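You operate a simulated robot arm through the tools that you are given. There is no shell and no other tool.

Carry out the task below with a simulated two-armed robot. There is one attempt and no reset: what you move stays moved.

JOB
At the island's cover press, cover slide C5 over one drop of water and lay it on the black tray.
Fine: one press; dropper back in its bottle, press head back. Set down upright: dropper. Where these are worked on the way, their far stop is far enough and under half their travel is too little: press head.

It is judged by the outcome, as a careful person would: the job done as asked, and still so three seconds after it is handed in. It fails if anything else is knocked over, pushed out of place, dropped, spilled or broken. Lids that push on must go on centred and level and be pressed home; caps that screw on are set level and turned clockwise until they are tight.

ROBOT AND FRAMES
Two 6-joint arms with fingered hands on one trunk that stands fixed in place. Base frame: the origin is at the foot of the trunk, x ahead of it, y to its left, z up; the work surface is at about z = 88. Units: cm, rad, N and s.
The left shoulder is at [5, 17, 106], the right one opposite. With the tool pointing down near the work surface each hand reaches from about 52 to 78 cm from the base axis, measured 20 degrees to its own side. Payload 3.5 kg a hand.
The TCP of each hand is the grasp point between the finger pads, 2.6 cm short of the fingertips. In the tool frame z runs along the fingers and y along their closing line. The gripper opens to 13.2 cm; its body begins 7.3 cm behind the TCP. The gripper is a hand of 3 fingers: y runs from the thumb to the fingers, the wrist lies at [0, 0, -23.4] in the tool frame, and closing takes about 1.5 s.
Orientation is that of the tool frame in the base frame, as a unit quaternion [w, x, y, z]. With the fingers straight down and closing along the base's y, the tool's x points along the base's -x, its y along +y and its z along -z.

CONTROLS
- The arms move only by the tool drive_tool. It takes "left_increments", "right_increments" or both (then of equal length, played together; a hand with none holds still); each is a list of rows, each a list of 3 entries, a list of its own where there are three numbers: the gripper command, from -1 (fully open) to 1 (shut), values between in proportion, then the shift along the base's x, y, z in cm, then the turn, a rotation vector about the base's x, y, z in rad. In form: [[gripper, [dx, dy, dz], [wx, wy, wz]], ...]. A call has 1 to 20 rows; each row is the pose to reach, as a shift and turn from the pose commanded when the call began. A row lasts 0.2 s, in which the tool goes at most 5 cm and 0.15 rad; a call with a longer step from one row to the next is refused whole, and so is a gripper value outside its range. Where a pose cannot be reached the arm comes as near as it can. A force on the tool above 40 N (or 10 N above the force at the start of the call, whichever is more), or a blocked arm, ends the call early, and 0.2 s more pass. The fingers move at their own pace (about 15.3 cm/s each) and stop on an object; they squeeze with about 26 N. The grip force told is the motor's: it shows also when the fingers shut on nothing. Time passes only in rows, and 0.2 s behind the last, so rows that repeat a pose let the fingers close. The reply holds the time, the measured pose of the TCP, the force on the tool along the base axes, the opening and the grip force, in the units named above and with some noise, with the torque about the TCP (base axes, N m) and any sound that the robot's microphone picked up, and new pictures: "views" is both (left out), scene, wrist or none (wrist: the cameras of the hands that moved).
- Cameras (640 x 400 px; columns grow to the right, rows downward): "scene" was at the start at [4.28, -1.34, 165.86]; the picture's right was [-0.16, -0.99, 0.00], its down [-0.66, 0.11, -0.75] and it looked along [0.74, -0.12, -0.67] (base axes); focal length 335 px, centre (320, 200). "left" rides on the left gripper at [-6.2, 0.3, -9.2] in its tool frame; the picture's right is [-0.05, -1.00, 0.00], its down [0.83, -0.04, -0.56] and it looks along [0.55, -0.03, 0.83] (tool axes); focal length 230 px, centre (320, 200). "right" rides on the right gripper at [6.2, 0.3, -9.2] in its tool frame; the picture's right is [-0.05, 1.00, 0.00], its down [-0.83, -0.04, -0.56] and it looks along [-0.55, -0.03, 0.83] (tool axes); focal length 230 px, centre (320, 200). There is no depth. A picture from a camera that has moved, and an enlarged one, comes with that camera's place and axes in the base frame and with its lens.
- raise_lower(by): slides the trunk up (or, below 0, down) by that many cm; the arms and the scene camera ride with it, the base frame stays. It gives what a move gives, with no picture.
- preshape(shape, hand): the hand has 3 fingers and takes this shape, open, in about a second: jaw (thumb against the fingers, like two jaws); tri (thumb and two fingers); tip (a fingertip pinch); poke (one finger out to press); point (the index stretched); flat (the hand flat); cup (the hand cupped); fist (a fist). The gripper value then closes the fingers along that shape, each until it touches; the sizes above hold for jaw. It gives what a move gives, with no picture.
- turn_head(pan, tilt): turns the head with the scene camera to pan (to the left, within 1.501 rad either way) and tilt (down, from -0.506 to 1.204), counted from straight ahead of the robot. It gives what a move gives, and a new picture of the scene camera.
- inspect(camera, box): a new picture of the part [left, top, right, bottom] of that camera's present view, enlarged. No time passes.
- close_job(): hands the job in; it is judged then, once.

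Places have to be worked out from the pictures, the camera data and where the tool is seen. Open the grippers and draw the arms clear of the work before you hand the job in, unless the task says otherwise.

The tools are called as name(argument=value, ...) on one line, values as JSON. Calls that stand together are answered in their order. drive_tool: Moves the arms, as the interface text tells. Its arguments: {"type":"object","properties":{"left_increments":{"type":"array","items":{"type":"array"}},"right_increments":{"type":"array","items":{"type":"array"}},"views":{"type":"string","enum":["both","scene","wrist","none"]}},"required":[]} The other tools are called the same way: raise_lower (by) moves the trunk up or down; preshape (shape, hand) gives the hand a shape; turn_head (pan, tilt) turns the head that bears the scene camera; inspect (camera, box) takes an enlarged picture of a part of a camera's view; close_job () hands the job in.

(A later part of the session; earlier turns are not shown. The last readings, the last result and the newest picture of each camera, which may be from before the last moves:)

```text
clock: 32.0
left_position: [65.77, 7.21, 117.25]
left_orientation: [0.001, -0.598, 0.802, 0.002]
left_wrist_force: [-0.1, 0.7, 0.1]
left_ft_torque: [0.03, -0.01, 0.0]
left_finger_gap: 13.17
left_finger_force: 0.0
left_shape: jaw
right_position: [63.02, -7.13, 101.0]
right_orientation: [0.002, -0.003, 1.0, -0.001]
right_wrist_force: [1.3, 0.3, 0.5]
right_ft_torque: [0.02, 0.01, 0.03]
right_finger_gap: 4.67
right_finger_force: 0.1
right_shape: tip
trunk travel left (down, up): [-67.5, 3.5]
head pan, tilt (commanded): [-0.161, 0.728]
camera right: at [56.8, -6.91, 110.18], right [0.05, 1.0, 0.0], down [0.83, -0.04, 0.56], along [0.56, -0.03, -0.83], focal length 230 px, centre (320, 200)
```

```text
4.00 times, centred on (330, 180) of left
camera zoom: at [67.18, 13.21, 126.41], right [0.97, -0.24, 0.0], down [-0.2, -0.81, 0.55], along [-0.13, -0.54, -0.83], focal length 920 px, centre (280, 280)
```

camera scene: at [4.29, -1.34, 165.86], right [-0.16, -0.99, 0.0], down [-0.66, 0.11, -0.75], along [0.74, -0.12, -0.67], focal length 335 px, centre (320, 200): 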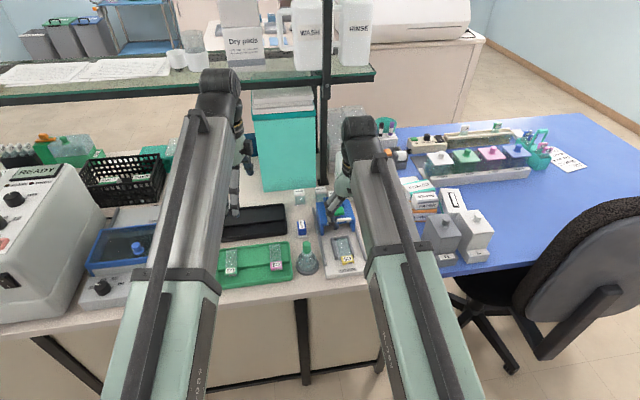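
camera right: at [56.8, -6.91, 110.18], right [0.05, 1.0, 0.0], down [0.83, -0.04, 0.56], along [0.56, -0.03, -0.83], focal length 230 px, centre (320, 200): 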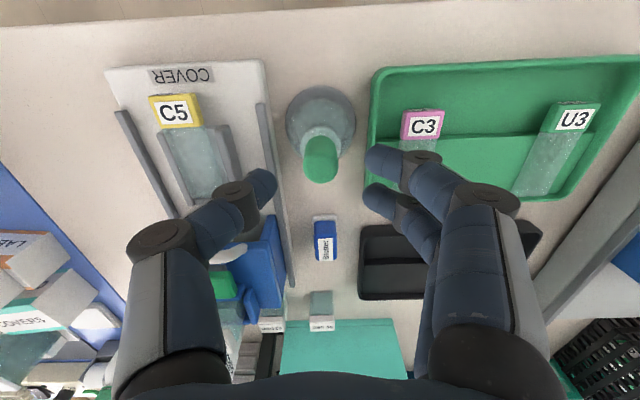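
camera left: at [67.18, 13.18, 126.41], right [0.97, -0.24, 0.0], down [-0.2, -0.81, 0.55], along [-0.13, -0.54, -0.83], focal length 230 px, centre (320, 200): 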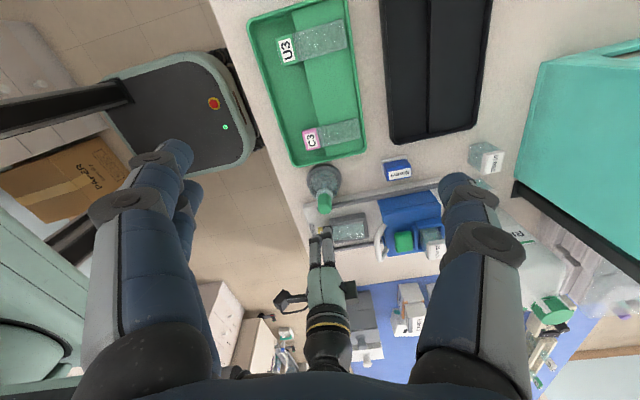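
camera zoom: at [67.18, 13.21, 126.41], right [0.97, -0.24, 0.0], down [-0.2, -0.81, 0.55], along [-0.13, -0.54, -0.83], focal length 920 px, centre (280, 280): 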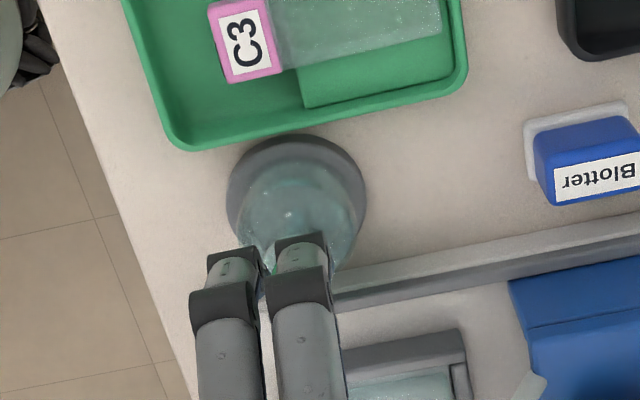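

Bulb centre refined to (62.9, -7.16), from z 95.3 to 98.5. I lower so the fingertips sit just above the collar, then look before closing.

drive_tool(right_increments=[[0.35, [-0.1, 0.03, -1], [0, 0, 0]], [0.4, [-0.12, 0.03, -2], [0, 0, 0]], [0.4, [-0.12, 0.03, -2.7], [0, 0, 0]], [0.4, [-0.12, 0.03, -2.7], [0, 0, 0]]], views="none")

inspect(camera="right", box=[240, 100, 400, 230])

inspect(camera="left", box=[290, 160, 370, 230])

inspect(camera="scene", box=[270, 210, 350, 280])

```text
clock: 33.0
left_position: [65.75, 7.35, 117.36]
left_orientation: [0.001, -0.597, 0.802, 0.002]
left_wrist_force: [0.5, 0.4, 0.1]
left_ft_torque: [0.03, 0.0, -0.04]
left_finger_gap: 13.17
left_finger_force: 0.0
left_shape: jaw
right_position: [62.84, -7.2, 98.28]
right_orientation: [0.001, -0.004, 1.0, -0.001]
right_wrist_force: [-0.1, -0.7, -0.1]
right_ft_torque: [0.0, -0.01, -0.01]
right_finger_gap: 4.01
right_finger_force: 0.0
right_shape: tip
trunk travel left (down, up): [-67.5, 3.5]
head pan, tilt (commanded): [-0.161, 0.728]
```

```text
3.08 times, centred on (320, 165) of right
camera zoom: at [56.65, -6.93, 107.46], right [0.05, 1.0, 0.0], down [0.83, -0.04, 0.56], along [0.56, -0.03, -0.83], focal length 708 px, centre (320, 308)
```

zoom: 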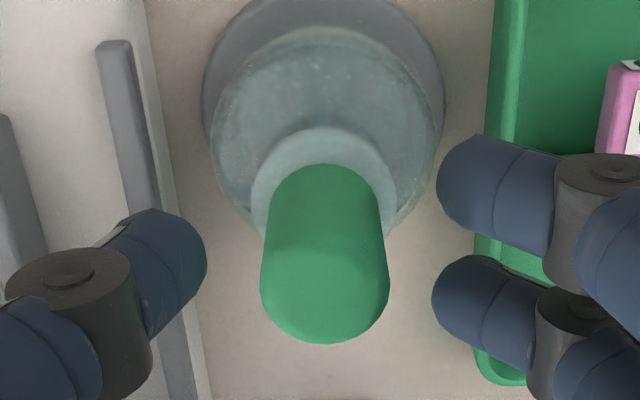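

```text
5.71 times, centred on (330, 195) of left
camera zoom: at [67.18, 13.21, 126.41], right [0.97, -0.24, 0.0], down [-0.2, -0.81, 0.55], along [-0.13, -0.54, -0.83], focal length 1315 px, centre (263, 229)
```

zoom: 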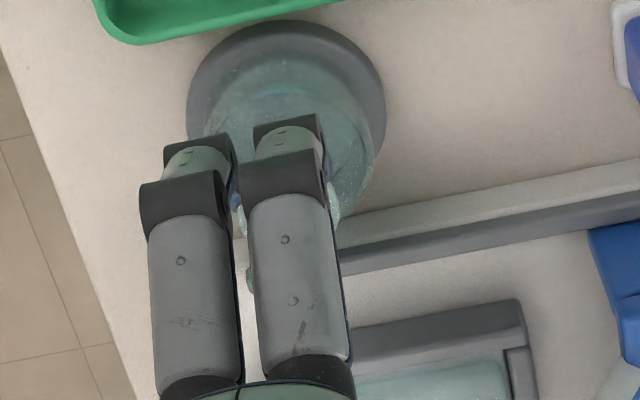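

```text
5.71 times, centred on (310, 245) of scene
camera zoom: at [4.28, -1.34, 165.86], right [-0.16, -0.99, 0.0], down [-0.66, 0.11, -0.75], along [0.74, -0.12, -0.67], focal length 1914 px, centre (377, -57)
```

zoom: 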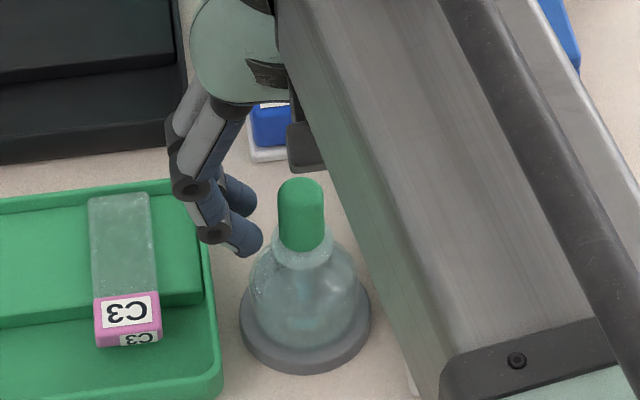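

The fingertips are level with the bulb's lower part and centred. I close gently in small steps to find first contact.

drive_tool(right_increments=[[0.55, [0, 0, 0], [0, 0, 0]], [0.62, [0, 0, 0], [0, 0, 0]], [0.68, [0, 0, 0], [0, 0, 0]], [0.7, [0, 0, 0], [0, 0, 0]], [0.7, [0, 0, 0], [0, 0, 0]]], views="none")

inspect(camera="right", box=[240, 100, 400, 230])

```text
clock: 34.2
left_position: [65.73, 7.3, 117.31]
left_orientation: [0.001, -0.598, 0.802, 0.001]
left_wrist_force: [-0.2, -0.3, 0.1]
left_ft_torque: [0.01, -0.01, 0.0]
left_finger_gap: 13.17
left_finger_force: 0.1
left_shape: jaw
right_position: [62.84, -7.34, 98.34]
right_orientation: [0.001, -0.003, 1.0, 0.0]
right_wrist_force: [0.3, 0.5, -0.8]
right_ft_torque: [-0.01, -0.01, 0.01]
right_finger_gap: 2.04
right_finger_force: 0.0
right_shape: tip
trunk travel left (down, up): [-67.5, 3.5]
head pan, tilt (commanded): [-0.161, 0.728]
```

```text
3.08 times, centred on (320, 165) of right
camera zoom: at [56.66, -6.93, 107.48], right [0.05, 1.0, 0.0], down [0.83, -0.04, 0.56], along [0.56, -0.03, -0.83], focal length 708 px, centre (320, 308)
```

zoom: 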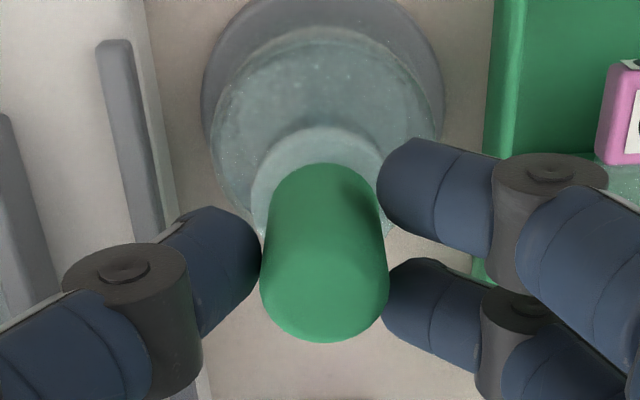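

Fingers nearly touch; force still zero. I close a bit further in small steps.

drive_tool(right_increments=[[0.73, [0, 0, 0], [0, 0, 0]], [0.76, [0, 0, 0], [0, 0, 0]], [0.76, [0, 0, 0], [0, 0, 0]]], views="none")

inspect(camera="right", box=[240, 100, 400, 230])

```text
clock: 35.0
left_position: [65.65, 7.27, 117.25]
left_orientation: [0.001, -0.597, 0.802, 0.002]
left_wrist_force: [-0.2, -0.2, 0.4]
left_ft_torque: [0.01, 0.01, 0.03]
left_finger_gap: 13.18
left_finger_force: 0.1
left_shape: jaw
right_position: [62.8, -7.19, 98.33]
right_orientation: [0.002, -0.003, 1.0, 0.0]
right_wrist_force: [-0.3, 0.6, -0.5]
right_ft_torque: [-0.02, -0.06, -0.01]
right_finger_gap: 1.65
right_finger_force: 0.1
right_shape: tip
trunk travel left (down, up): [-67.5, 3.5]
head pan, tilt (commanded): [-0.161, 0.728]
```

```text
3.08 times, centred on (320, 165) of right
camera zoom: at [56.66, -6.93, 107.48], right [0.05, 1.0, 0.0], down [0.83, -0.04, 0.56], along [0.56, -0.03, -0.83], focal length 708 px, centre (320, 308)
```

zoom: 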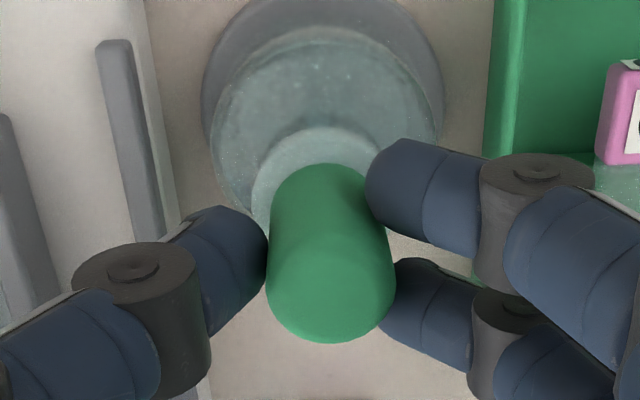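

Thumb and fingers are touching lightly. I close a bit more to get a measurable holding grip.

drive_tool(right_increments=[[0.79, [0, 0.05, 0], [0, 0, 0]], [0.82, [0, 0.05, 0], [0, 0, 0]], [0.82, [0, 0.05, 0], [0, 0, 0]]], views="none")

inspect(camera="right", box=[240, 100, 400, 230])

```text
clock: 35.8
left_position: [65.76, 7.32, 117.34]
left_orientation: [0.0, -0.598, 0.802, 0.002]
left_wrist_force: [0.2, 0.4, -0.4]
left_ft_torque: [-0.02, -0.01, 0.0]
left_finger_gap: 13.21
left_finger_force: 0.2
left_shape: jaw
right_position: [62.93, -7.22, 98.29]
right_orientation: [0.001, -0.004, 1.0, -0.001]
right_wrist_force: [0.6, -1.0, 2.1]
right_ft_torque: [-0.01, 0.01, -0.02]
right_finger_gap: 1.3
right_finger_force: 0.1
right_shape: tip
trunk travel left (down, up): [-67.5, 3.5]
head pan, tilt (commanded): [-0.161, 0.728]
```

```text
3.08 times, centred on (320, 165) of right
camera zoom: at [56.66, -6.88, 107.49], right [0.05, 1.0, 0.0], down [0.83, -0.04, 0.56], along [0.56, -0.03, -0.83], focal length 708 px, centre (320, 308)
```

zoom: 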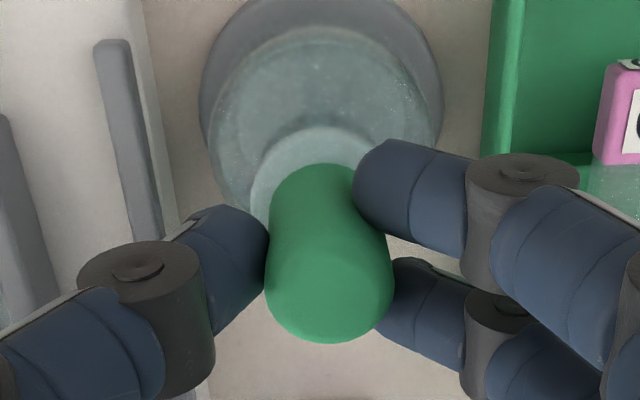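

The two fingers are straddling the bulb; I keep closing until the grip force registers.

drive_tool(right_increments=[[0.85, [0, 0, 0], [0, 0, 0]], [0.88, [0, 0, 0], [0, 0, 0]], [0.88, [0, 0, 0], [0, 0, 0]]], views="none")

inspect(camera="right", box=[240, 100, 400, 230])

inspect(camera="scene", box=[270, 210, 350, 280])

```text
clock: 36.6
left_position: [65.77, 7.24, 117.26]
left_orientation: [0.001, -0.597, 0.802, 0.002]
left_wrist_force: [-0.5, 0.3, -0.1]
left_ft_torque: [-0.03, 0.02, 0.0]
left_finger_gap: 13.19
left_finger_force: 0.1
left_shape: jaw
right_position: [62.96, -7.1, 98.3]
right_orientation: [0.002, -0.003, 1.0, 0.0]
right_wrist_force: [0.5, 1.1, -0.2]
right_ft_torque: [0.0, 0.0, -0.01]
right_finger_gap: 1.11
right_finger_force: 26.3
right_shape: tip
trunk travel left (down, up): [-67.5, 3.5]
head pan, tilt (commanded): [-0.161, 0.728]
```

```text
3.08 times, centred on (320, 165) of right
camera zoom: at [56.66, -6.87, 107.47], right [0.05, 1.0, 0.0], down [0.83, -0.04, 0.56], along [0.56, -0.03, -0.83], focal length 708 px, centre (320, 308)
```

zoom: 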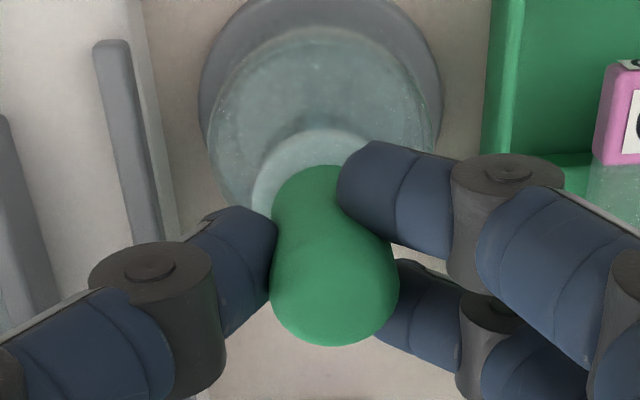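

```text
5.71 times, centred on (310, 245) of scene
camera zoom: at [4.28, -1.34, 165.86], right [-0.16, -0.99, 0.0], down [-0.66, 0.11, -0.75], along [0.74, -0.12, -0.67], focal length 1914 px, centre (377, -57)
```

zoom: 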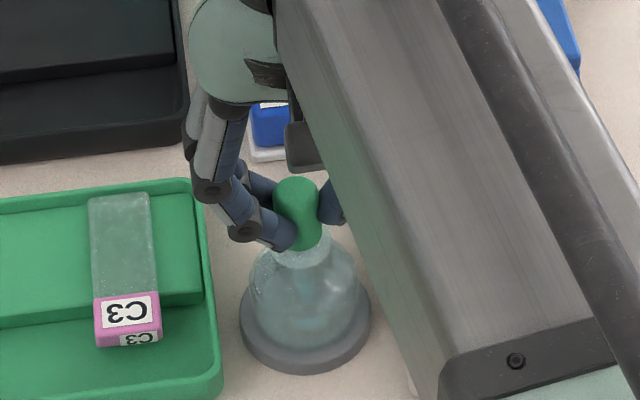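

The bulb visibly pinches at gap 1.1 with full force, so a firm squeeze and a light hold can be told apart. Still inside the bottle, I ease off slightly to find a light holding grip and let the bulb refill.

drive_tool(right_increments=[[0.85, [0, 0, 0], [0, 0, 0]], [0.85, [0, 0, 0], [0, 0, 0]], [0.85, [0, 0, 0], [0, 0, 0]]], views="none")

inspect(camera="right", box=[240, 100, 400, 230])

```text
clock: 37.4
left_position: [65.77, 7.2, 117.3]
left_orientation: [0.001, -0.597, 0.802, 0.001]
left_wrist_force: [-0.4, -0.3, -0.2]
left_ft_torque: [-0.02, 0.01, -0.03]
left_finger_gap: 13.21
left_finger_force: 0.2
left_shape: jaw
right_position: [62.85, -6.99, 98.35]
right_orientation: [0.001, -0.003, 1.0, -0.001]
right_wrist_force: [0.2, 0.1, -0.4]
right_ft_torque: [-0.03, 0.0, -0.03]
right_finger_gap: 1.13
right_finger_force: 26.1
right_shape: tip
trunk travel left (down, up): [-67.5, 3.5]
head pan, tilt (commanded): [-0.161, 0.728]
```

```text
3.08 times, centred on (320, 165) of right
camera zoom: at [56.66, -6.87, 107.48], right [0.05, 1.0, 0.0], down [0.83, -0.04, 0.56], along [0.56, -0.03, -0.83], focal length 708 px, centre (320, 308)
```

zoom: 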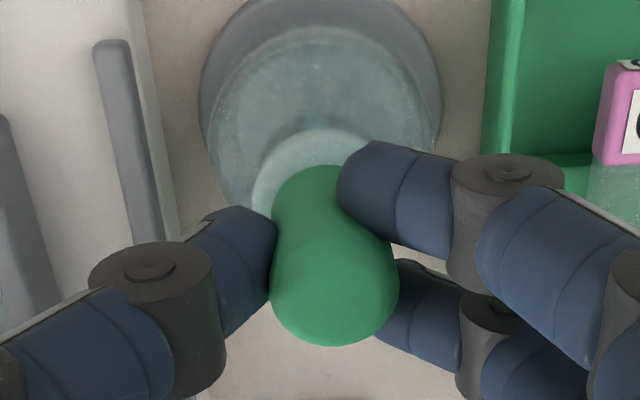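

At 0.85 the grip is still full force. While still safely inside the bottle I test whether a stronger command squeezes the bulb further.

drive_tool(right_increments=[[1.0, [0, 0, 0], [0, 0, 0]], [1.0, [0, 0, 0], [0, 0, 0]], [1.0, [0, 0, 0], [0, 0, 0]]], views="none")

inspect(camera="right", box=[240, 100, 400, 230])

drive_tool(right_increments=[[0.83, [0, 0, 0], [0, 0, 0]], [0.83, [0, 0, 0], [0, 0, 0]], [0.83, [0, 0, 0], [0, 0, 0]]], views="none")

inspect(camera="right", box=[240, 100, 400, 230])

```text
clock: 38.2
left_position: [65.78, 7.3, 117.19]
left_orientation: [0.001, -0.597, 0.802, 0.002]
left_wrist_force: [0.4, 0.2, -0.1]
left_ft_torque: [-0.02, 0.02, -0.02]
left_finger_gap: 13.21
left_finger_force: 0.2
left_shape: jaw
right_position: [62.87, -7.23, 98.3]
right_orientation: [0.002, -0.003, 1.0, 0.0]
right_wrist_force: [0.8, 0.3, -0.2]
right_ft_torque: [0.0, 0.04, 0.04]
right_finger_gap: 1.12
right_finger_force: 25.9
right_shape: tip
trunk travel left (down, up): [-67.5, 3.5]
head pan, tilt (commanded): [-0.161, 0.728]
```

```text
3.08 times, centred on (320, 165) of right
camera zoom: at [56.66, -6.87, 107.48], right [0.05, 1.0, 0.0], down [0.83, -0.04, 0.56], along [0.56, -0.03, -0.83], focal length 708 px, centre (320, 308)
```

zoom: 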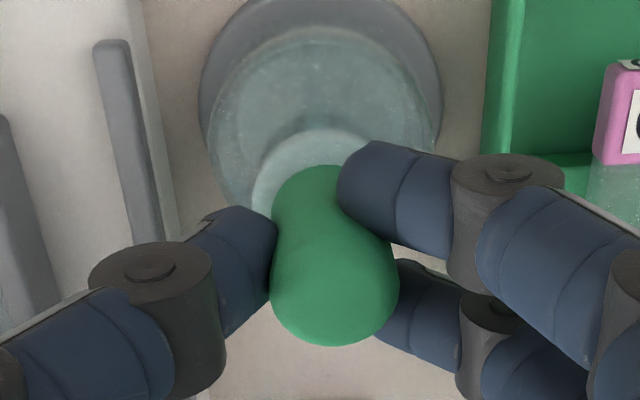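

```text
clock: 39.0
left_position: [65.75, 7.28, 117.16]
left_orientation: [0.0, -0.598, 0.801, 0.002]
left_wrist_force: [-0.1, -0.5, -0.2]
left_ft_torque: [-0.04, -0.03, -0.03]
left_finger_gap: 13.19
left_finger_force: 0.1
left_shape: jaw
right_position: [62.9, -7.17, 98.38]
right_orientation: [0.002, -0.004, 1.0, 0.0]
right_wrist_force: [0.4, 0.2, 1.0]
right_ft_torque: [-0.04, 0.0, 0.0]
right_finger_gap: 1.22
right_finger_force: 0.2
right_shape: tip
trunk travel left (down, up): [-67.5, 3.5]
head pan, tilt (commanded): [-0.161, 0.728]
```

```text
3.08 times, centred on (320, 165) of right
camera zoom: at [56.65, -6.88, 107.49], right [0.05, 1.0, 0.0], down [0.83, -0.04, 0.56], along [0.56, -0.03, -0.83], focal length 708 px, centre (320, 308)
```

zoom: 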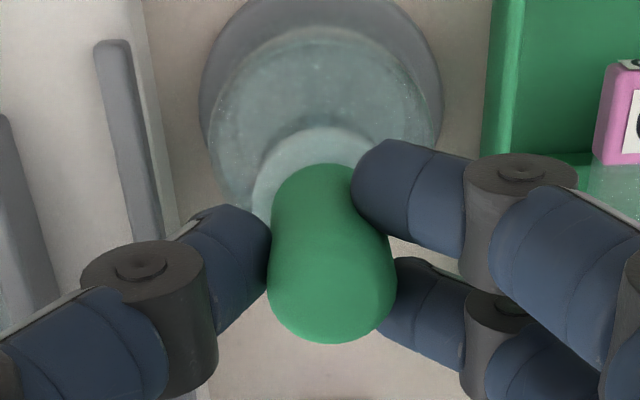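

The bulb eases at 0.83 (gap 1.22). I test whether this light grip lifts the dropper by raising just 1.5 cm, with the pipette still deep in the bottle.

drive_tool(right_increments=[[0.83, [0, 0, 0.5], [0, 0, 0]], [0.83, [0, 0, 1], [0, 0, 0]], [0.83, [0, 0, 1.5], [0, 0, 0]], [0.83, [0, 0, 1.5], [0, 0, 0]]], views="none")

inspect(camera="right", box=[240, 100, 400, 230])

inspect(camera="scene", box=[270, 210, 350, 280])

```text
clock: 40.0
left_position: [65.78, 7.19, 117.33]
left_orientation: [0.001, -0.598, 0.801, 0.002]
left_wrist_force: [-0.9, -0.6, -0.7]
left_ft_torque: [-0.04, -0.01, -0.04]
left_finger_gap: 13.17
left_finger_force: 0.1
left_shape: jaw
right_position: [62.94, -7.19, 99.78]
right_orientation: [0.002, -0.004, 1.0, 0.0]
right_wrist_force: [-1.2, 0.0, -0.6]
right_ft_torque: [0.0, 0.03, 0.01]
right_finger_gap: 1.23
right_finger_force: 0.1
right_shape: tip
trunk travel left (down, up): [-67.5, 3.5]
head pan, tilt (commanded): [-0.161, 0.728]
```

```text
3.08 times, centred on (320, 165) of right
camera zoom: at [56.71, -6.84, 108.98], right [0.05, 1.0, 0.0], down [0.83, -0.04, 0.56], along [0.56, -0.03, -0.83], focal length 708 px, centre (320, 308)
```

zoom: 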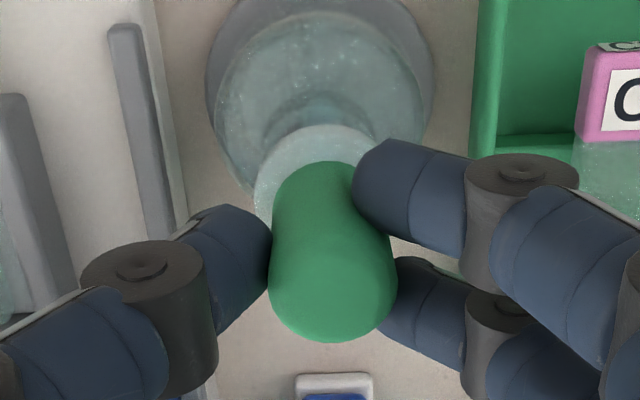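

```text
5.71 times, centred on (310, 245) of scene
camera zoom: at [4.28, -1.34, 165.86], right [-0.16, -0.99, 0.0], down [-0.66, 0.11, -0.75], along [0.74, -0.12, -0.67], focal length 1914 px, centre (377, -57)
```

zoom: 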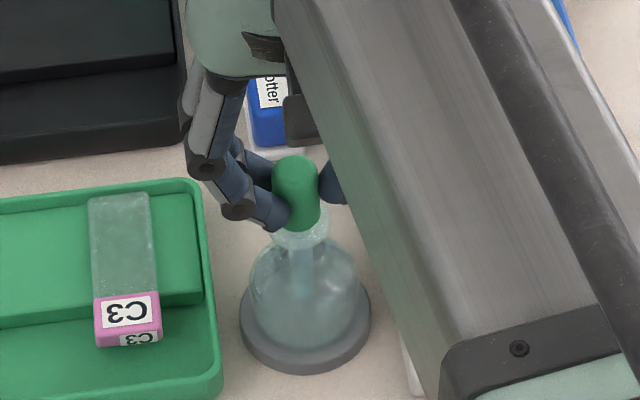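

The light grip does lift the dropper. I test an even lighter hold (0.80) with another 1 cm lift, so a later squeeze is clearly distinct.

drive_tool(right_increments=[[0.8, [0, 0, 0], [0, 0, 0]], [0.8, [0, 0, 0.5], [0, 0, 0]], [0.8, [0, 0, 1.0], [0, 0, 0]], [0.8, [0, 0, 1.0], [0, 0, 0]]], views="none")

inspect(camera="right", box=[240, 100, 400, 230])

inspect(camera="scene", box=[270, 210, 350, 280])

```text
clock: 41.0
left_position: [65.81, 7.26, 117.24]
left_orientation: [0.001, -0.597, 0.802, 0.002]
left_wrist_force: [-0.2, 0.0, 0.2]
left_ft_torque: [0.01, -0.01, 0.02]
left_finger_gap: 13.22
left_finger_force: 0.0
left_shape: jaw
right_position: [62.92, -7.12, 100.78]
right_orientation: [0.002, -0.003, 1.0, 0.001]
right_wrist_force: [0.6, -0.8, -0.1]
right_ft_torque: [0.01, -0.03, 0.01]
right_finger_gap: 1.34
right_finger_force: 0.0
right_shape: tip
trunk travel left (down, up): [-67.5, 3.5]
head pan, tilt (commanded): [-0.161, 0.728]
```

```text
3.08 times, centred on (320, 165) of right
camera zoom: at [56.66, -6.86, 109.98], right [0.05, 1.0, 0.0], down [0.83, -0.04, 0.56], along [0.56, -0.03, -0.83], focal length 708 px, centre (320, 308)
```

zoom: 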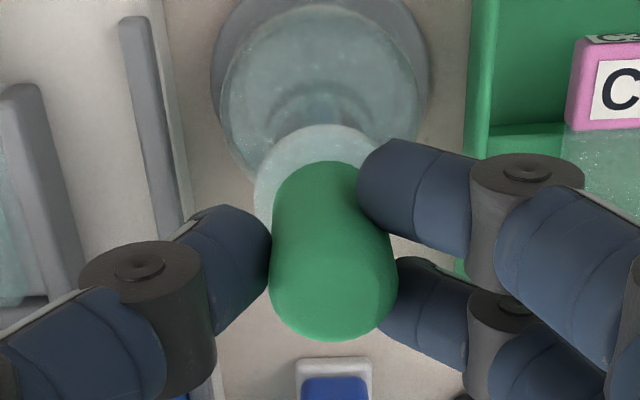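

```text
5.71 times, centred on (310, 245) of scene
camera zoom: at [4.28, -1.34, 165.86], right [-0.16, -0.99, 0.0], down [-0.66, 0.11, -0.75], along [0.74, -0.12, -0.67], focal length 1914 px, centre (377, -57)
```

zoom: 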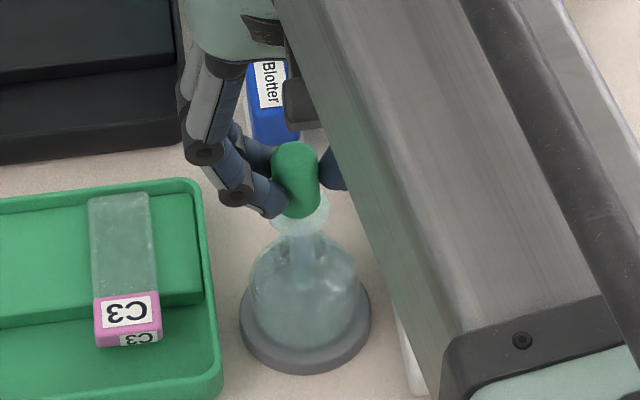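

The dropper, with its collar and pipette, follows the light hold. I raise it steadily until the pipette tip clears the bottle.

drive_tool(right_increments=[[0.81, [0, 0, 0.7], [0, 0, 0]], [0.81, [0, 0, 1.6], [0, 0, 0]], [0.81, [0, 0, 2.6], [0, 0, 0]], [0.81, [0, 0, 3.6], [0, 0, 0]], [0.81, [0, 0, 4.6], [0, 0, 0]], [0.81, [0, 0, 5.5], [0, 0, 0]], [0.81, [0, 0, 6.3], [0, 0, 0]], [0.81, [0, 0, 7], [0, 0, 0]], [0.81, [0, 0, 7], [0, 0, 0]]], views="none")

inspect(camera="right", box=[220, 80, 420, 250])

inspect(camera="scene", box=[260, 180, 360, 280])

inspect(camera="left", box=[270, 130, 390, 270])

```text
clock: 43.0
left_position: [65.78, 7.19, 117.3]
left_orientation: [0.001, -0.597, 0.802, 0.002]
left_wrist_force: [-0.2, 0.1, 0.6]
left_ft_torque: [-0.03, 0.0, 0.0]
left_finger_gap: 13.17
left_finger_force: 0.1
left_shape: jaw
right_position: [62.94, -7.17, 107.72]
right_orientation: [0.001, -0.004, 1.0, 0.0]
right_wrist_force: [-0.2, -0.3, -0.8]
right_ft_torque: [0.0, 0.03, 0.0]
right_finger_gap: 1.31
right_finger_force: 0.1
right_shape: tip
trunk travel left (down, up): [-67.5, 3.5]
head pan, tilt (commanded): [-0.161, 0.728]
```

```text
2.35 times, centred on (320, 165) of right
camera zoom: at [56.68, -6.88, 116.98], right [0.05, 1.0, 0.0], down [0.83, -0.04, 0.56], along [0.56, -0.03, -0.83], focal length 541 px, centre (320, 282)
```

zoom: 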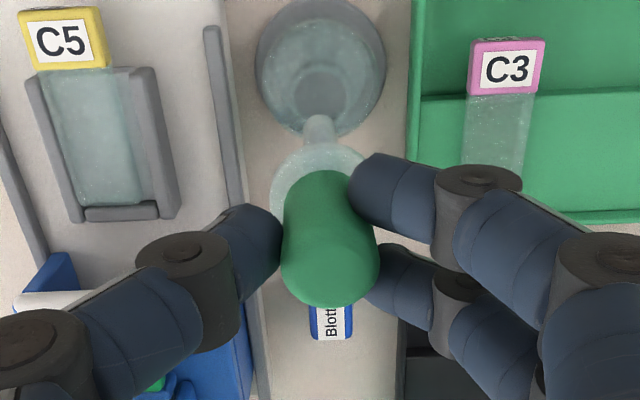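

```text
4.00 times, centred on (310, 230) of scene
camera zoom: at [4.28, -1.34, 165.86], right [-0.16, -0.99, 0.0], down [-0.66, 0.11, -0.75], along [0.74, -0.12, -0.67], focal length 1340 px, centre (360, 80)
```

zoom: 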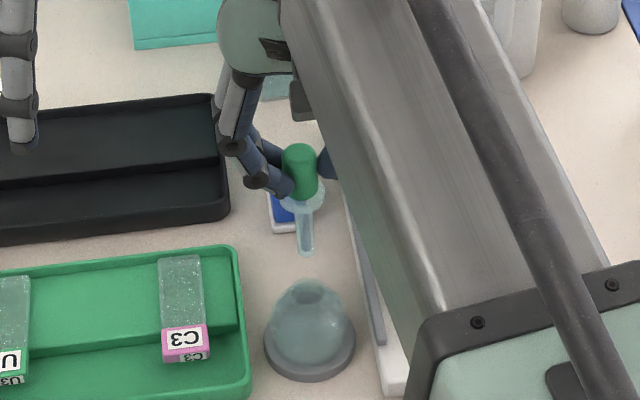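

```text
2.86 times, centred on (330, 200) of left
camera zoom: at [67.19, 13.21, 126.41], right [0.97, -0.24, 0.0], down [-0.2, -0.81, 0.55], along [-0.13, -0.54, -0.83], focal length 657 px, centre (291, 200)
```

zoom: 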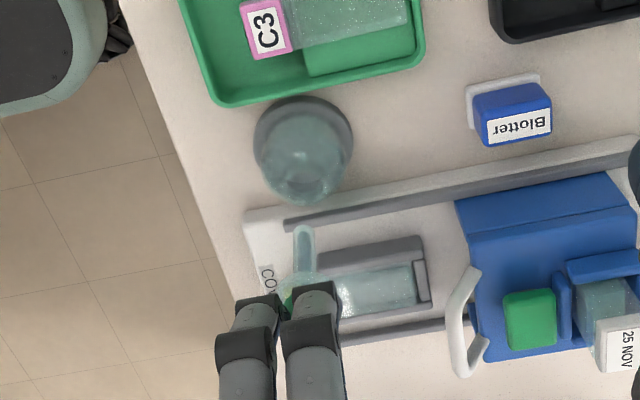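

The dropper is out: its tip is about 9.8 cm below the TCP, at (62.7, -7.25). I carry it smoothly to above the middle of the slide's glass at about (65.1, -17.9), keeping the height.

drive_tool(right_increments=[[0.81, [0.2, -0.8, 0], [0, 0, 0]], [0.81, [0.5, -2.2, 0], [0, 0, 0]], [0.81, [0.9, -4, 0], [0, 0, 0]], [0.81, [1.3, -5.8, 0], [0, 0, 0]], [0.81, [1.7, -7.6, 0], [0, 0, 0]], [0.81, [2.1, -9.3, 0], [0, 0, 0]], [0.81, [2.4, -10.3, 0], [0, 0, 0]], [0.81, [2.4, -10.7, 0], [0, 0, 0]], [0.81, [2.4, -10.7, 0], [0, 0, 0]]], views="wrist")

inspect(camera="right", box=[220, 80, 420, 250])

inspect(camera="left", box=[280, 180, 400, 280])

inspect(camera="scene", box=[300, 180, 380, 280])

```text
clock: 45.0
left_position: [65.72, 7.19, 117.3]
left_orientation: [0.001, -0.598, 0.802, 0.002]
left_wrist_force: [0.4, -0.5, -0.4]
left_ft_torque: [0.01, -0.02, 0.0]
left_finger_gap: 13.2
left_finger_force: 0.3
left_shape: jaw
right_position: [65.4, -17.82, 107.72]
right_orientation: [0.002, -0.004, 1.0, 0.0]
right_wrist_force: [0.4, 0.0, 0.4]
right_ft_torque: [0.03, 0.01, 0.01]
right_finger_gap: 1.31
right_finger_force: 0.2
right_shape: tip
trunk travel left (down, up): [-67.5, 3.5]
head pan, tilt (commanded): [-0.161, 0.728]
camera right: at [59.13, -17.64, 116.92], right [0.05, 1.0, 0.0], down [0.83, -0.04, 0.56], along [0.56, -0.03, -0.83], focal length 230 px, centre (320, 200)
```

right: 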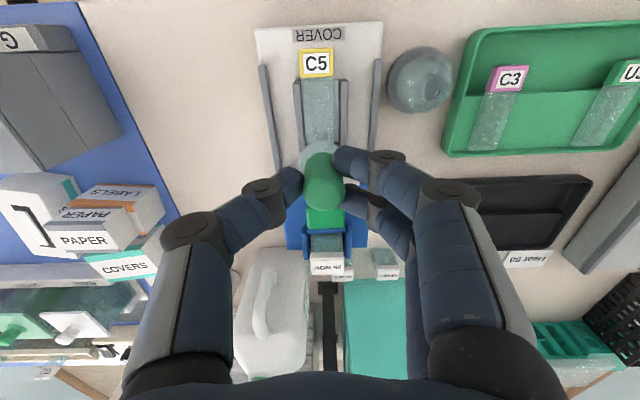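

```text
2.35 times, centred on (320, 165) of right
camera zoom: at [59.13, -17.64, 116.92], right [0.05, 1.0, 0.0], down [0.83, -0.04, 0.56], along [0.56, -0.03, -0.83], focal length 541 px, centre (320, 282)
```

zoom: 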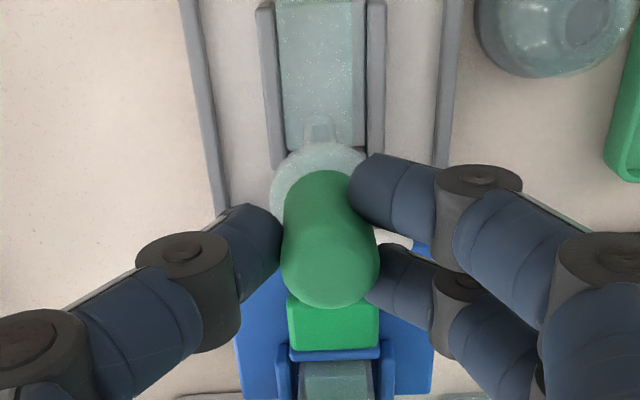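

```text
4.00 times, centred on (340, 230) of left
camera zoom: at [67.19, 13.21, 126.41], right [0.97, -0.24, 0.0], down [-0.2, -0.81, 0.55], along [-0.13, -0.54, -0.83], focal length 920 px, centre (240, 80)
```

zoom: 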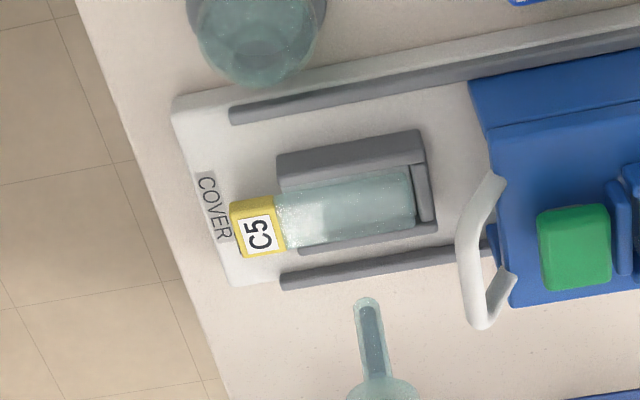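

```text
4.00 times, centred on (340, 230) of scene
camera zoom: at [4.28, -1.34, 165.86], right [-0.16, -0.99, 0.0], down [-0.66, 0.11, -0.75], along [0.74, -0.12, -0.67], focal length 1340 px, centre (240, 80)
```

zoom: 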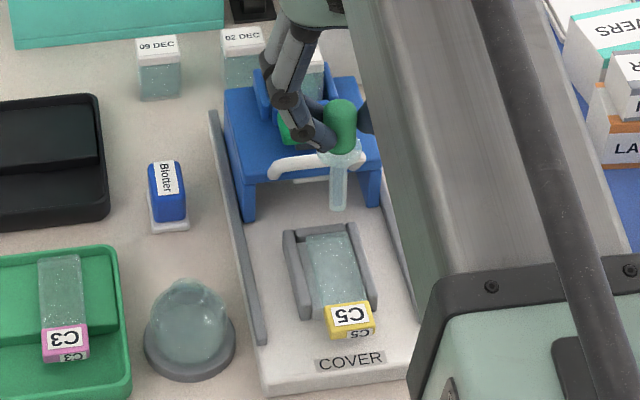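

The tip is at about (65.1, -17.95, 97.9) and the glass centre at about (65.1, -18.15). I nudge -0.2 in y and lower to about 2 cm above the glass.

drive_tool(right_increments=[[0.81, [0, -0.1, -0.6], [0, 0, 0]], [0.81, [0, -0.2, -1.4], [0, 0, 0]], [0.81, [0, -0.2, -2.3], [0, 0, 0]], [0.81, [0, -0.2, -3.2], [0, 0, 0]], [0.81, [0, -0.2, -4], [0, 0, 0]], [0.81, [0, -0.2, -4], [0, 0, 0]]], views="none")

inspect(camera="left", box=[300, 190, 400, 270])

inspect(camera="scene", box=[310, 200, 370, 270])

inspect(camera="right", box=[250, 40, 390, 200])

```text
clock: 46.4
left_position: [65.79, 7.28, 117.27]
left_orientation: [0.001, -0.598, 0.801, 0.003]
left_wrist_force: [0.6, 0.2, 0.6]
left_ft_torque: [0.01, 0.02, 0.05]
left_finger_gap: 13.15
left_finger_force: 0.0
left_shape: jaw
right_position: [65.27, -18.21, 103.63]
right_orientation: [0.002, -0.004, 1.0, 0.0]
right_wrist_force: [0.2, 0.3, 0.0]
right_ft_torque: [0.0, -0.01, -0.02]
right_finger_gap: 1.31
right_finger_force: 0.0
right_shape: tip
trunk travel left (down, up): [-67.5, 3.5]
head pan, tilt (commanded): [-0.161, 0.728]
```

```text
5.00 times, centred on (350, 230) of left
camera zoom: at [67.18, 13.21, 126.41], right [0.97, -0.24, 0.0], down [-0.2, -0.81, 0.55], along [-0.13, -0.54, -0.83], focal length 1150 px, centre (170, 50)
```

zoom: 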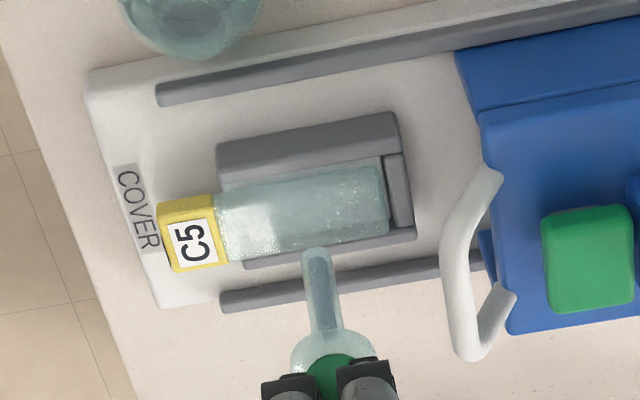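

```text
5.71 times, centred on (340, 235) of scene
camera zoom: at [4.28, -1.34, 165.86], right [-0.16, -0.99, 0.0], down [-0.66, 0.11, -0.75], along [0.74, -0.12, -0.67], focal length 1914 px, centre (206, 0)
```

zoom: 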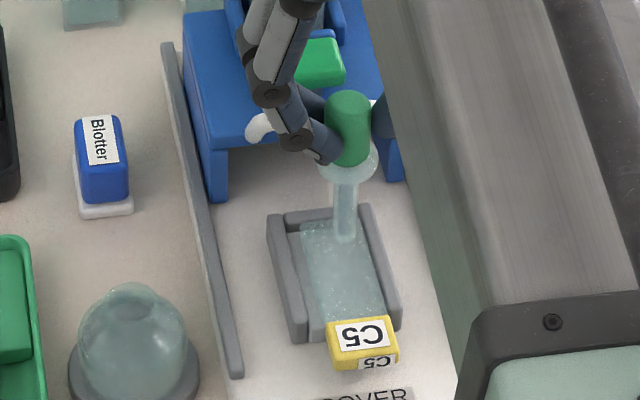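

```text
2.50 times, centred on (320, 120) of right
camera zoom: at [59.09, -17.8, 112.96], right [0.05, 1.0, 0.0], down [0.83, -0.04, 0.56], along [0.56, -0.03, -0.83], focal length 575 px, centre (320, 400)
```

zoom: 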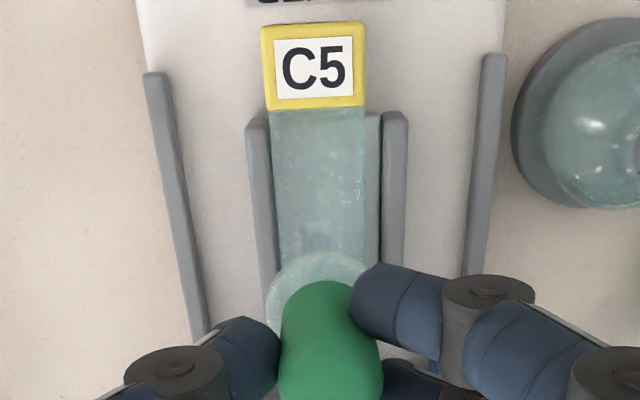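

Tip at about (65.2, -18.2, 93.8), right over the glass centre. I lower 0.8 cm more and then make one squeeze and ease back to the holding grip.

drive_tool(right_increments=[[0.81, [0, 0, -0.4], [0, 0, 0]], [0.81, [0, 0, -0.8], [0, 0, 0]], [0.81, [0, 0, -0.8], [0, 0, 0]]], views="none")

drive_tool(right_increments=[[0.85, [0, 0, 0], [0, 0, 0]], [0.88, [0, 0, 0], [0, 0, 0]], [0.88, [0, 0, 0], [0, 0, 0]]], views="none")

inspect(camera="left", box=[315, 208, 365, 248])

inspect(camera="right", box=[290, 80, 350, 150])

inspect(camera="scene", box=[320, 215, 365, 265])

```text
clock: 47.2
left_position: [65.73, 7.2, 117.23]
left_orientation: [0.0, -0.598, 0.802, 0.002]
left_wrist_force: [0.0, -0.3, 0.5]
left_ft_torque: [0.01, -0.05, -0.01]
left_finger_gap: 13.19
left_finger_force: 0.0
left_shape: jaw
right_position: [65.12, -18.07, 102.9]
right_orientation: [0.001, -0.004, 1.0, 0.001]
right_wrist_force: [0.3, -0.3, 0.5]
right_ft_torque: [0.01, -0.02, 0.01]
right_finger_gap: 1.3
right_finger_force: 0.1
right_shape: tip
trunk travel left (down, up): [-67.5, 3.5]
head pan, tilt (commanded): [-0.161, 0.728]
```

```text
clock: 48.0
left_position: [65.76, 7.29, 117.23]
left_orientation: [0.001, -0.598, 0.801, 0.002]
left_wrist_force: [0.8, 0.8, -0.3]
left_ft_torque: [-0.02, 0.03, 0.0]
left_finger_gap: 13.17
left_finger_force: 0.0
left_shape: jaw
right_position: [65.29, -18.09, 102.9]
right_orientation: [0.002, -0.004, 1.0, 0.0]
right_wrist_force: [0.3, -0.1, 0.2]
right_ft_torque: [0.0, -0.01, -0.04]
right_finger_gap: 1.13
right_finger_force: 25.6
right_shape: tip
trunk travel left (down, up): [-67.5, 3.5]
head pan, tilt (commanded): [-0.161, 0.728]
```

```text
10.00 times, centred on (340, 228) of left
camera zoom: at [67.18, 13.21, 126.41], right [0.97, -0.24, 0.0], down [-0.2, -0.81, 0.55], along [-0.13, -0.54, -0.83], focal length 2301 px, centre (120, -80)
```

zoom: 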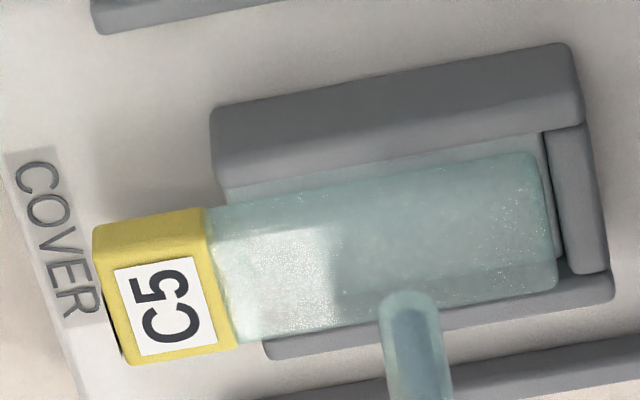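

```text
5.71 times, centred on (320, 115) of right
camera zoom: at [59.09, -17.79, 112.13], right [0.05, 1.0, 0.0], down [0.83, -0.04, 0.56], along [0.56, -0.03, -0.83], focal length 1315 px, centre (320, 686)
```

zoom: 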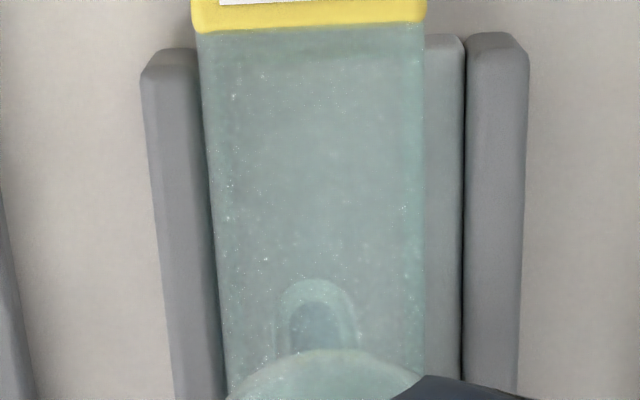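

```text
8.00 times, centred on (342, 240) of scene
camera zoom: at [4.28, -1.34, 165.86], right [-0.16, -0.99, 0.0], down [-0.66, 0.11, -0.75], along [0.74, -0.12, -0.67], focal length 2679 px, centre (140, -120)
```

zoom: 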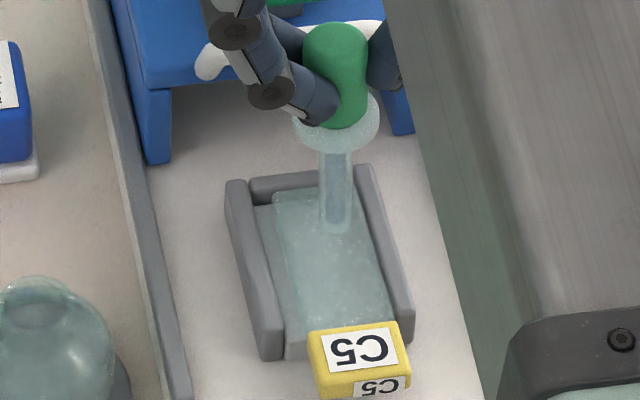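

The bulb is squeezed but no drop is visible on the glass yet. I ease back to the holding grip and look again.

drive_tool(right_increments=[[0.81, [0, 0, 0], [0, 0, 0]], [0.81, [0, 0, 0], [0, 0, 0]], [0.81, [0, 0, 0], [0, 0, 0]]], views="none")

inspect(camera="left", box=[315, 208, 365, 248])

inspect(camera="right", box=[290, 80, 350, 150])

inspect(camera="scene", box=[320, 215, 365, 265])

```text
clock: 48.8
left_position: [65.85, 7.4, 117.3]
left_orientation: [0.0, -0.598, 0.802, 0.002]
left_wrist_force: [-0.2, 0.7, -0.7]
left_ft_torque: [-0.01, 0.02, -0.03]
left_finger_gap: 13.2
left_finger_force: 0.1
left_shape: jaw
right_position: [65.4, -18.06, 102.94]
right_orientation: [0.002, -0.004, 1.0, 0.0]
right_wrist_force: [-0.5, -0.4, -0.4]
right_ft_torque: [-0.01, 0.0, 0.0]
right_finger_gap: 1.3
right_finger_force: 0.1
right_shape: tip
trunk travel left (down, up): [-67.5, 3.5]
head pan, tilt (commanded): [-0.161, 0.728]
```

```text
10.00 times, centred on (340, 228) of left
camera zoom: at [67.18, 13.21, 126.41], right [0.97, -0.24, 0.0], down [-0.2, -0.81, 0.55], along [-0.13, -0.54, -0.83], focal length 2301 px, centre (120, -80)
```

zoom: 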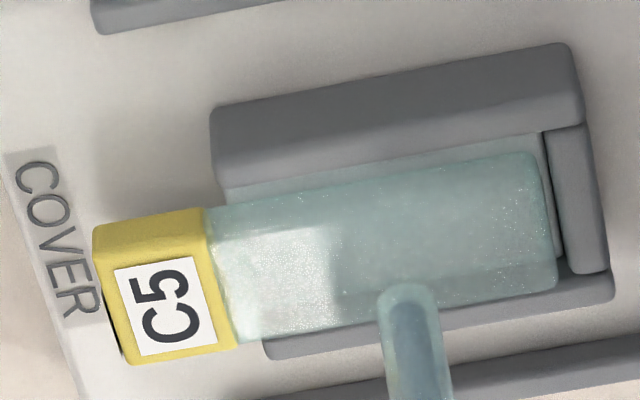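

```text
5.71 times, centred on (320, 115) of right
camera zoom: at [59.09, -17.79, 112.13], right [0.05, 1.0, 0.0], down [0.83, -0.04, 0.56], along [0.56, -0.03, -0.83], focal length 1315 px, centre (320, 686)
```

zoom: 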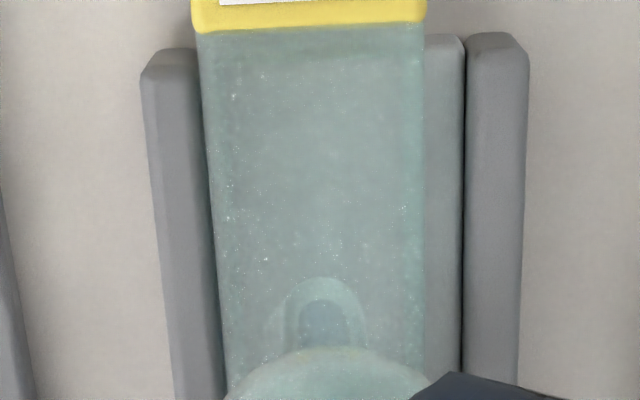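

```text
8.00 times, centred on (342, 240) of scene
camera zoom: at [4.28, -1.34, 165.86], right [-0.16, -0.99, 0.0], down [-0.66, 0.11, -0.75], along [0.74, -0.12, -0.67], focal length 2679 px, centre (140, -120)
```

zoom: 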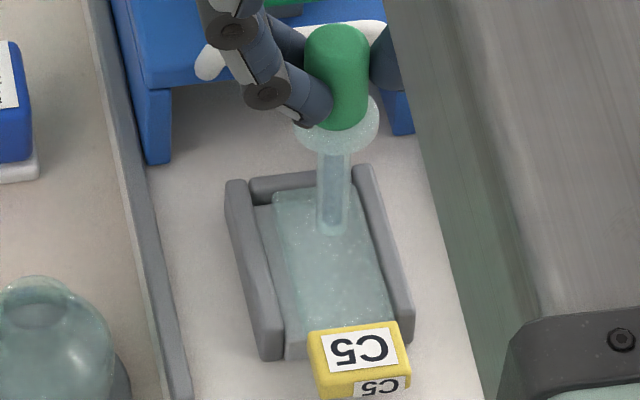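

No drop is evident, but the spot right under the tip is partly hidden. Before doing anything else I raise the dropper a few cm to see the glass clearly.

drive_tool(right_increments=[[0.81, [0, 0, 0.8], [0, 0, 0]], [0.81, [0, 0, 2], [0, 0, 0]], [0.81, [0.0, 0, 3.2], [0, 0, 0]], [0.81, [0, 0, 4.2], [0, 0, 0]], [0.81, [0, 0, 4.2], [0, 0, 0]]], views="none")

inspect(camera="left", box=[315, 208, 365, 248])

inspect(camera="scene", box=[320, 215, 365, 265])

inspect(camera="right", box=[280, 50, 360, 150])

```text
clock: 50.0
left_position: [65.76, 7.16, 117.32]
left_orientation: [0.001, -0.597, 0.802, 0.002]
left_wrist_force: [0.6, -0.5, -0.1]
left_ft_torque: [0.0, 0.01, 0.0]
left_finger_gap: 13.19
left_finger_force: 0.1
left_shape: jaw
right_position: [65.44, -18.04, 107.13]
right_orientation: [0.002, -0.004, 1.0, 0.001]
right_wrist_force: [-0.6, -0.1, -0.2]
right_ft_torque: [0.02, 0.03, -0.02]
right_finger_gap: 1.31
right_finger_force: 0.0
right_shape: tip
trunk travel left (down, up): [-67.5, 3.5]
head pan, tilt (commanded): [-0.161, 0.728]
```

```text
10.00 times, centred on (340, 228) of left
camera zoom: at [67.19, 13.21, 126.41], right [0.97, -0.24, 0.0], down [-0.2, -0.81, 0.55], along [-0.13, -0.54, -0.83], focal length 2301 px, centre (120, -80)
```

zoom: 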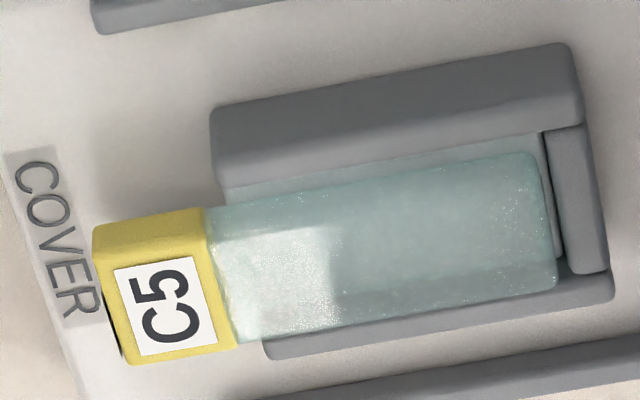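

```text
8.00 times, centred on (342, 240) of scene
camera zoom: at [4.28, -1.34, 165.86], right [-0.16, -0.99, 0.0], down [-0.66, 0.11, -0.75], along [0.74, -0.12, -0.67], focal length 2679 px, centre (140, -120)
```

zoom: 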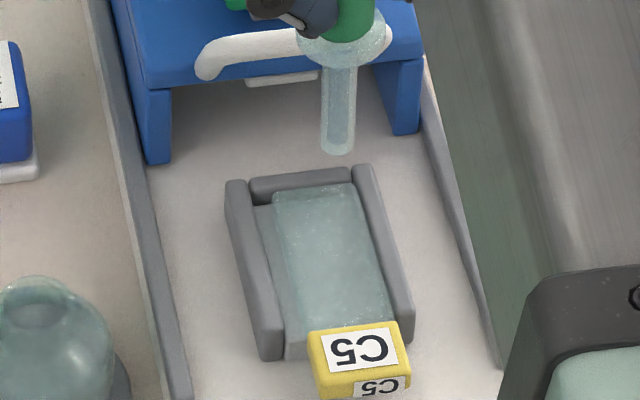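

```text
4.00 times, centred on (320, 100) of right
camera zoom: at [59.09, -17.77, 116.34], right [0.05, 1.0, 0.0], down [0.83, -0.04, 0.56], along [0.56, -0.03, -0.83], focal length 920 px, centre (320, 600)
```

zoom: 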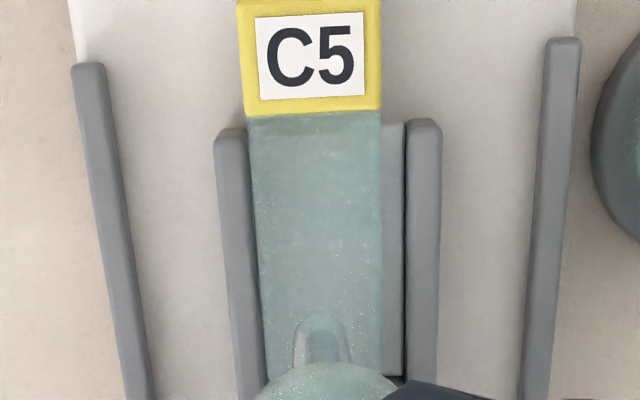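

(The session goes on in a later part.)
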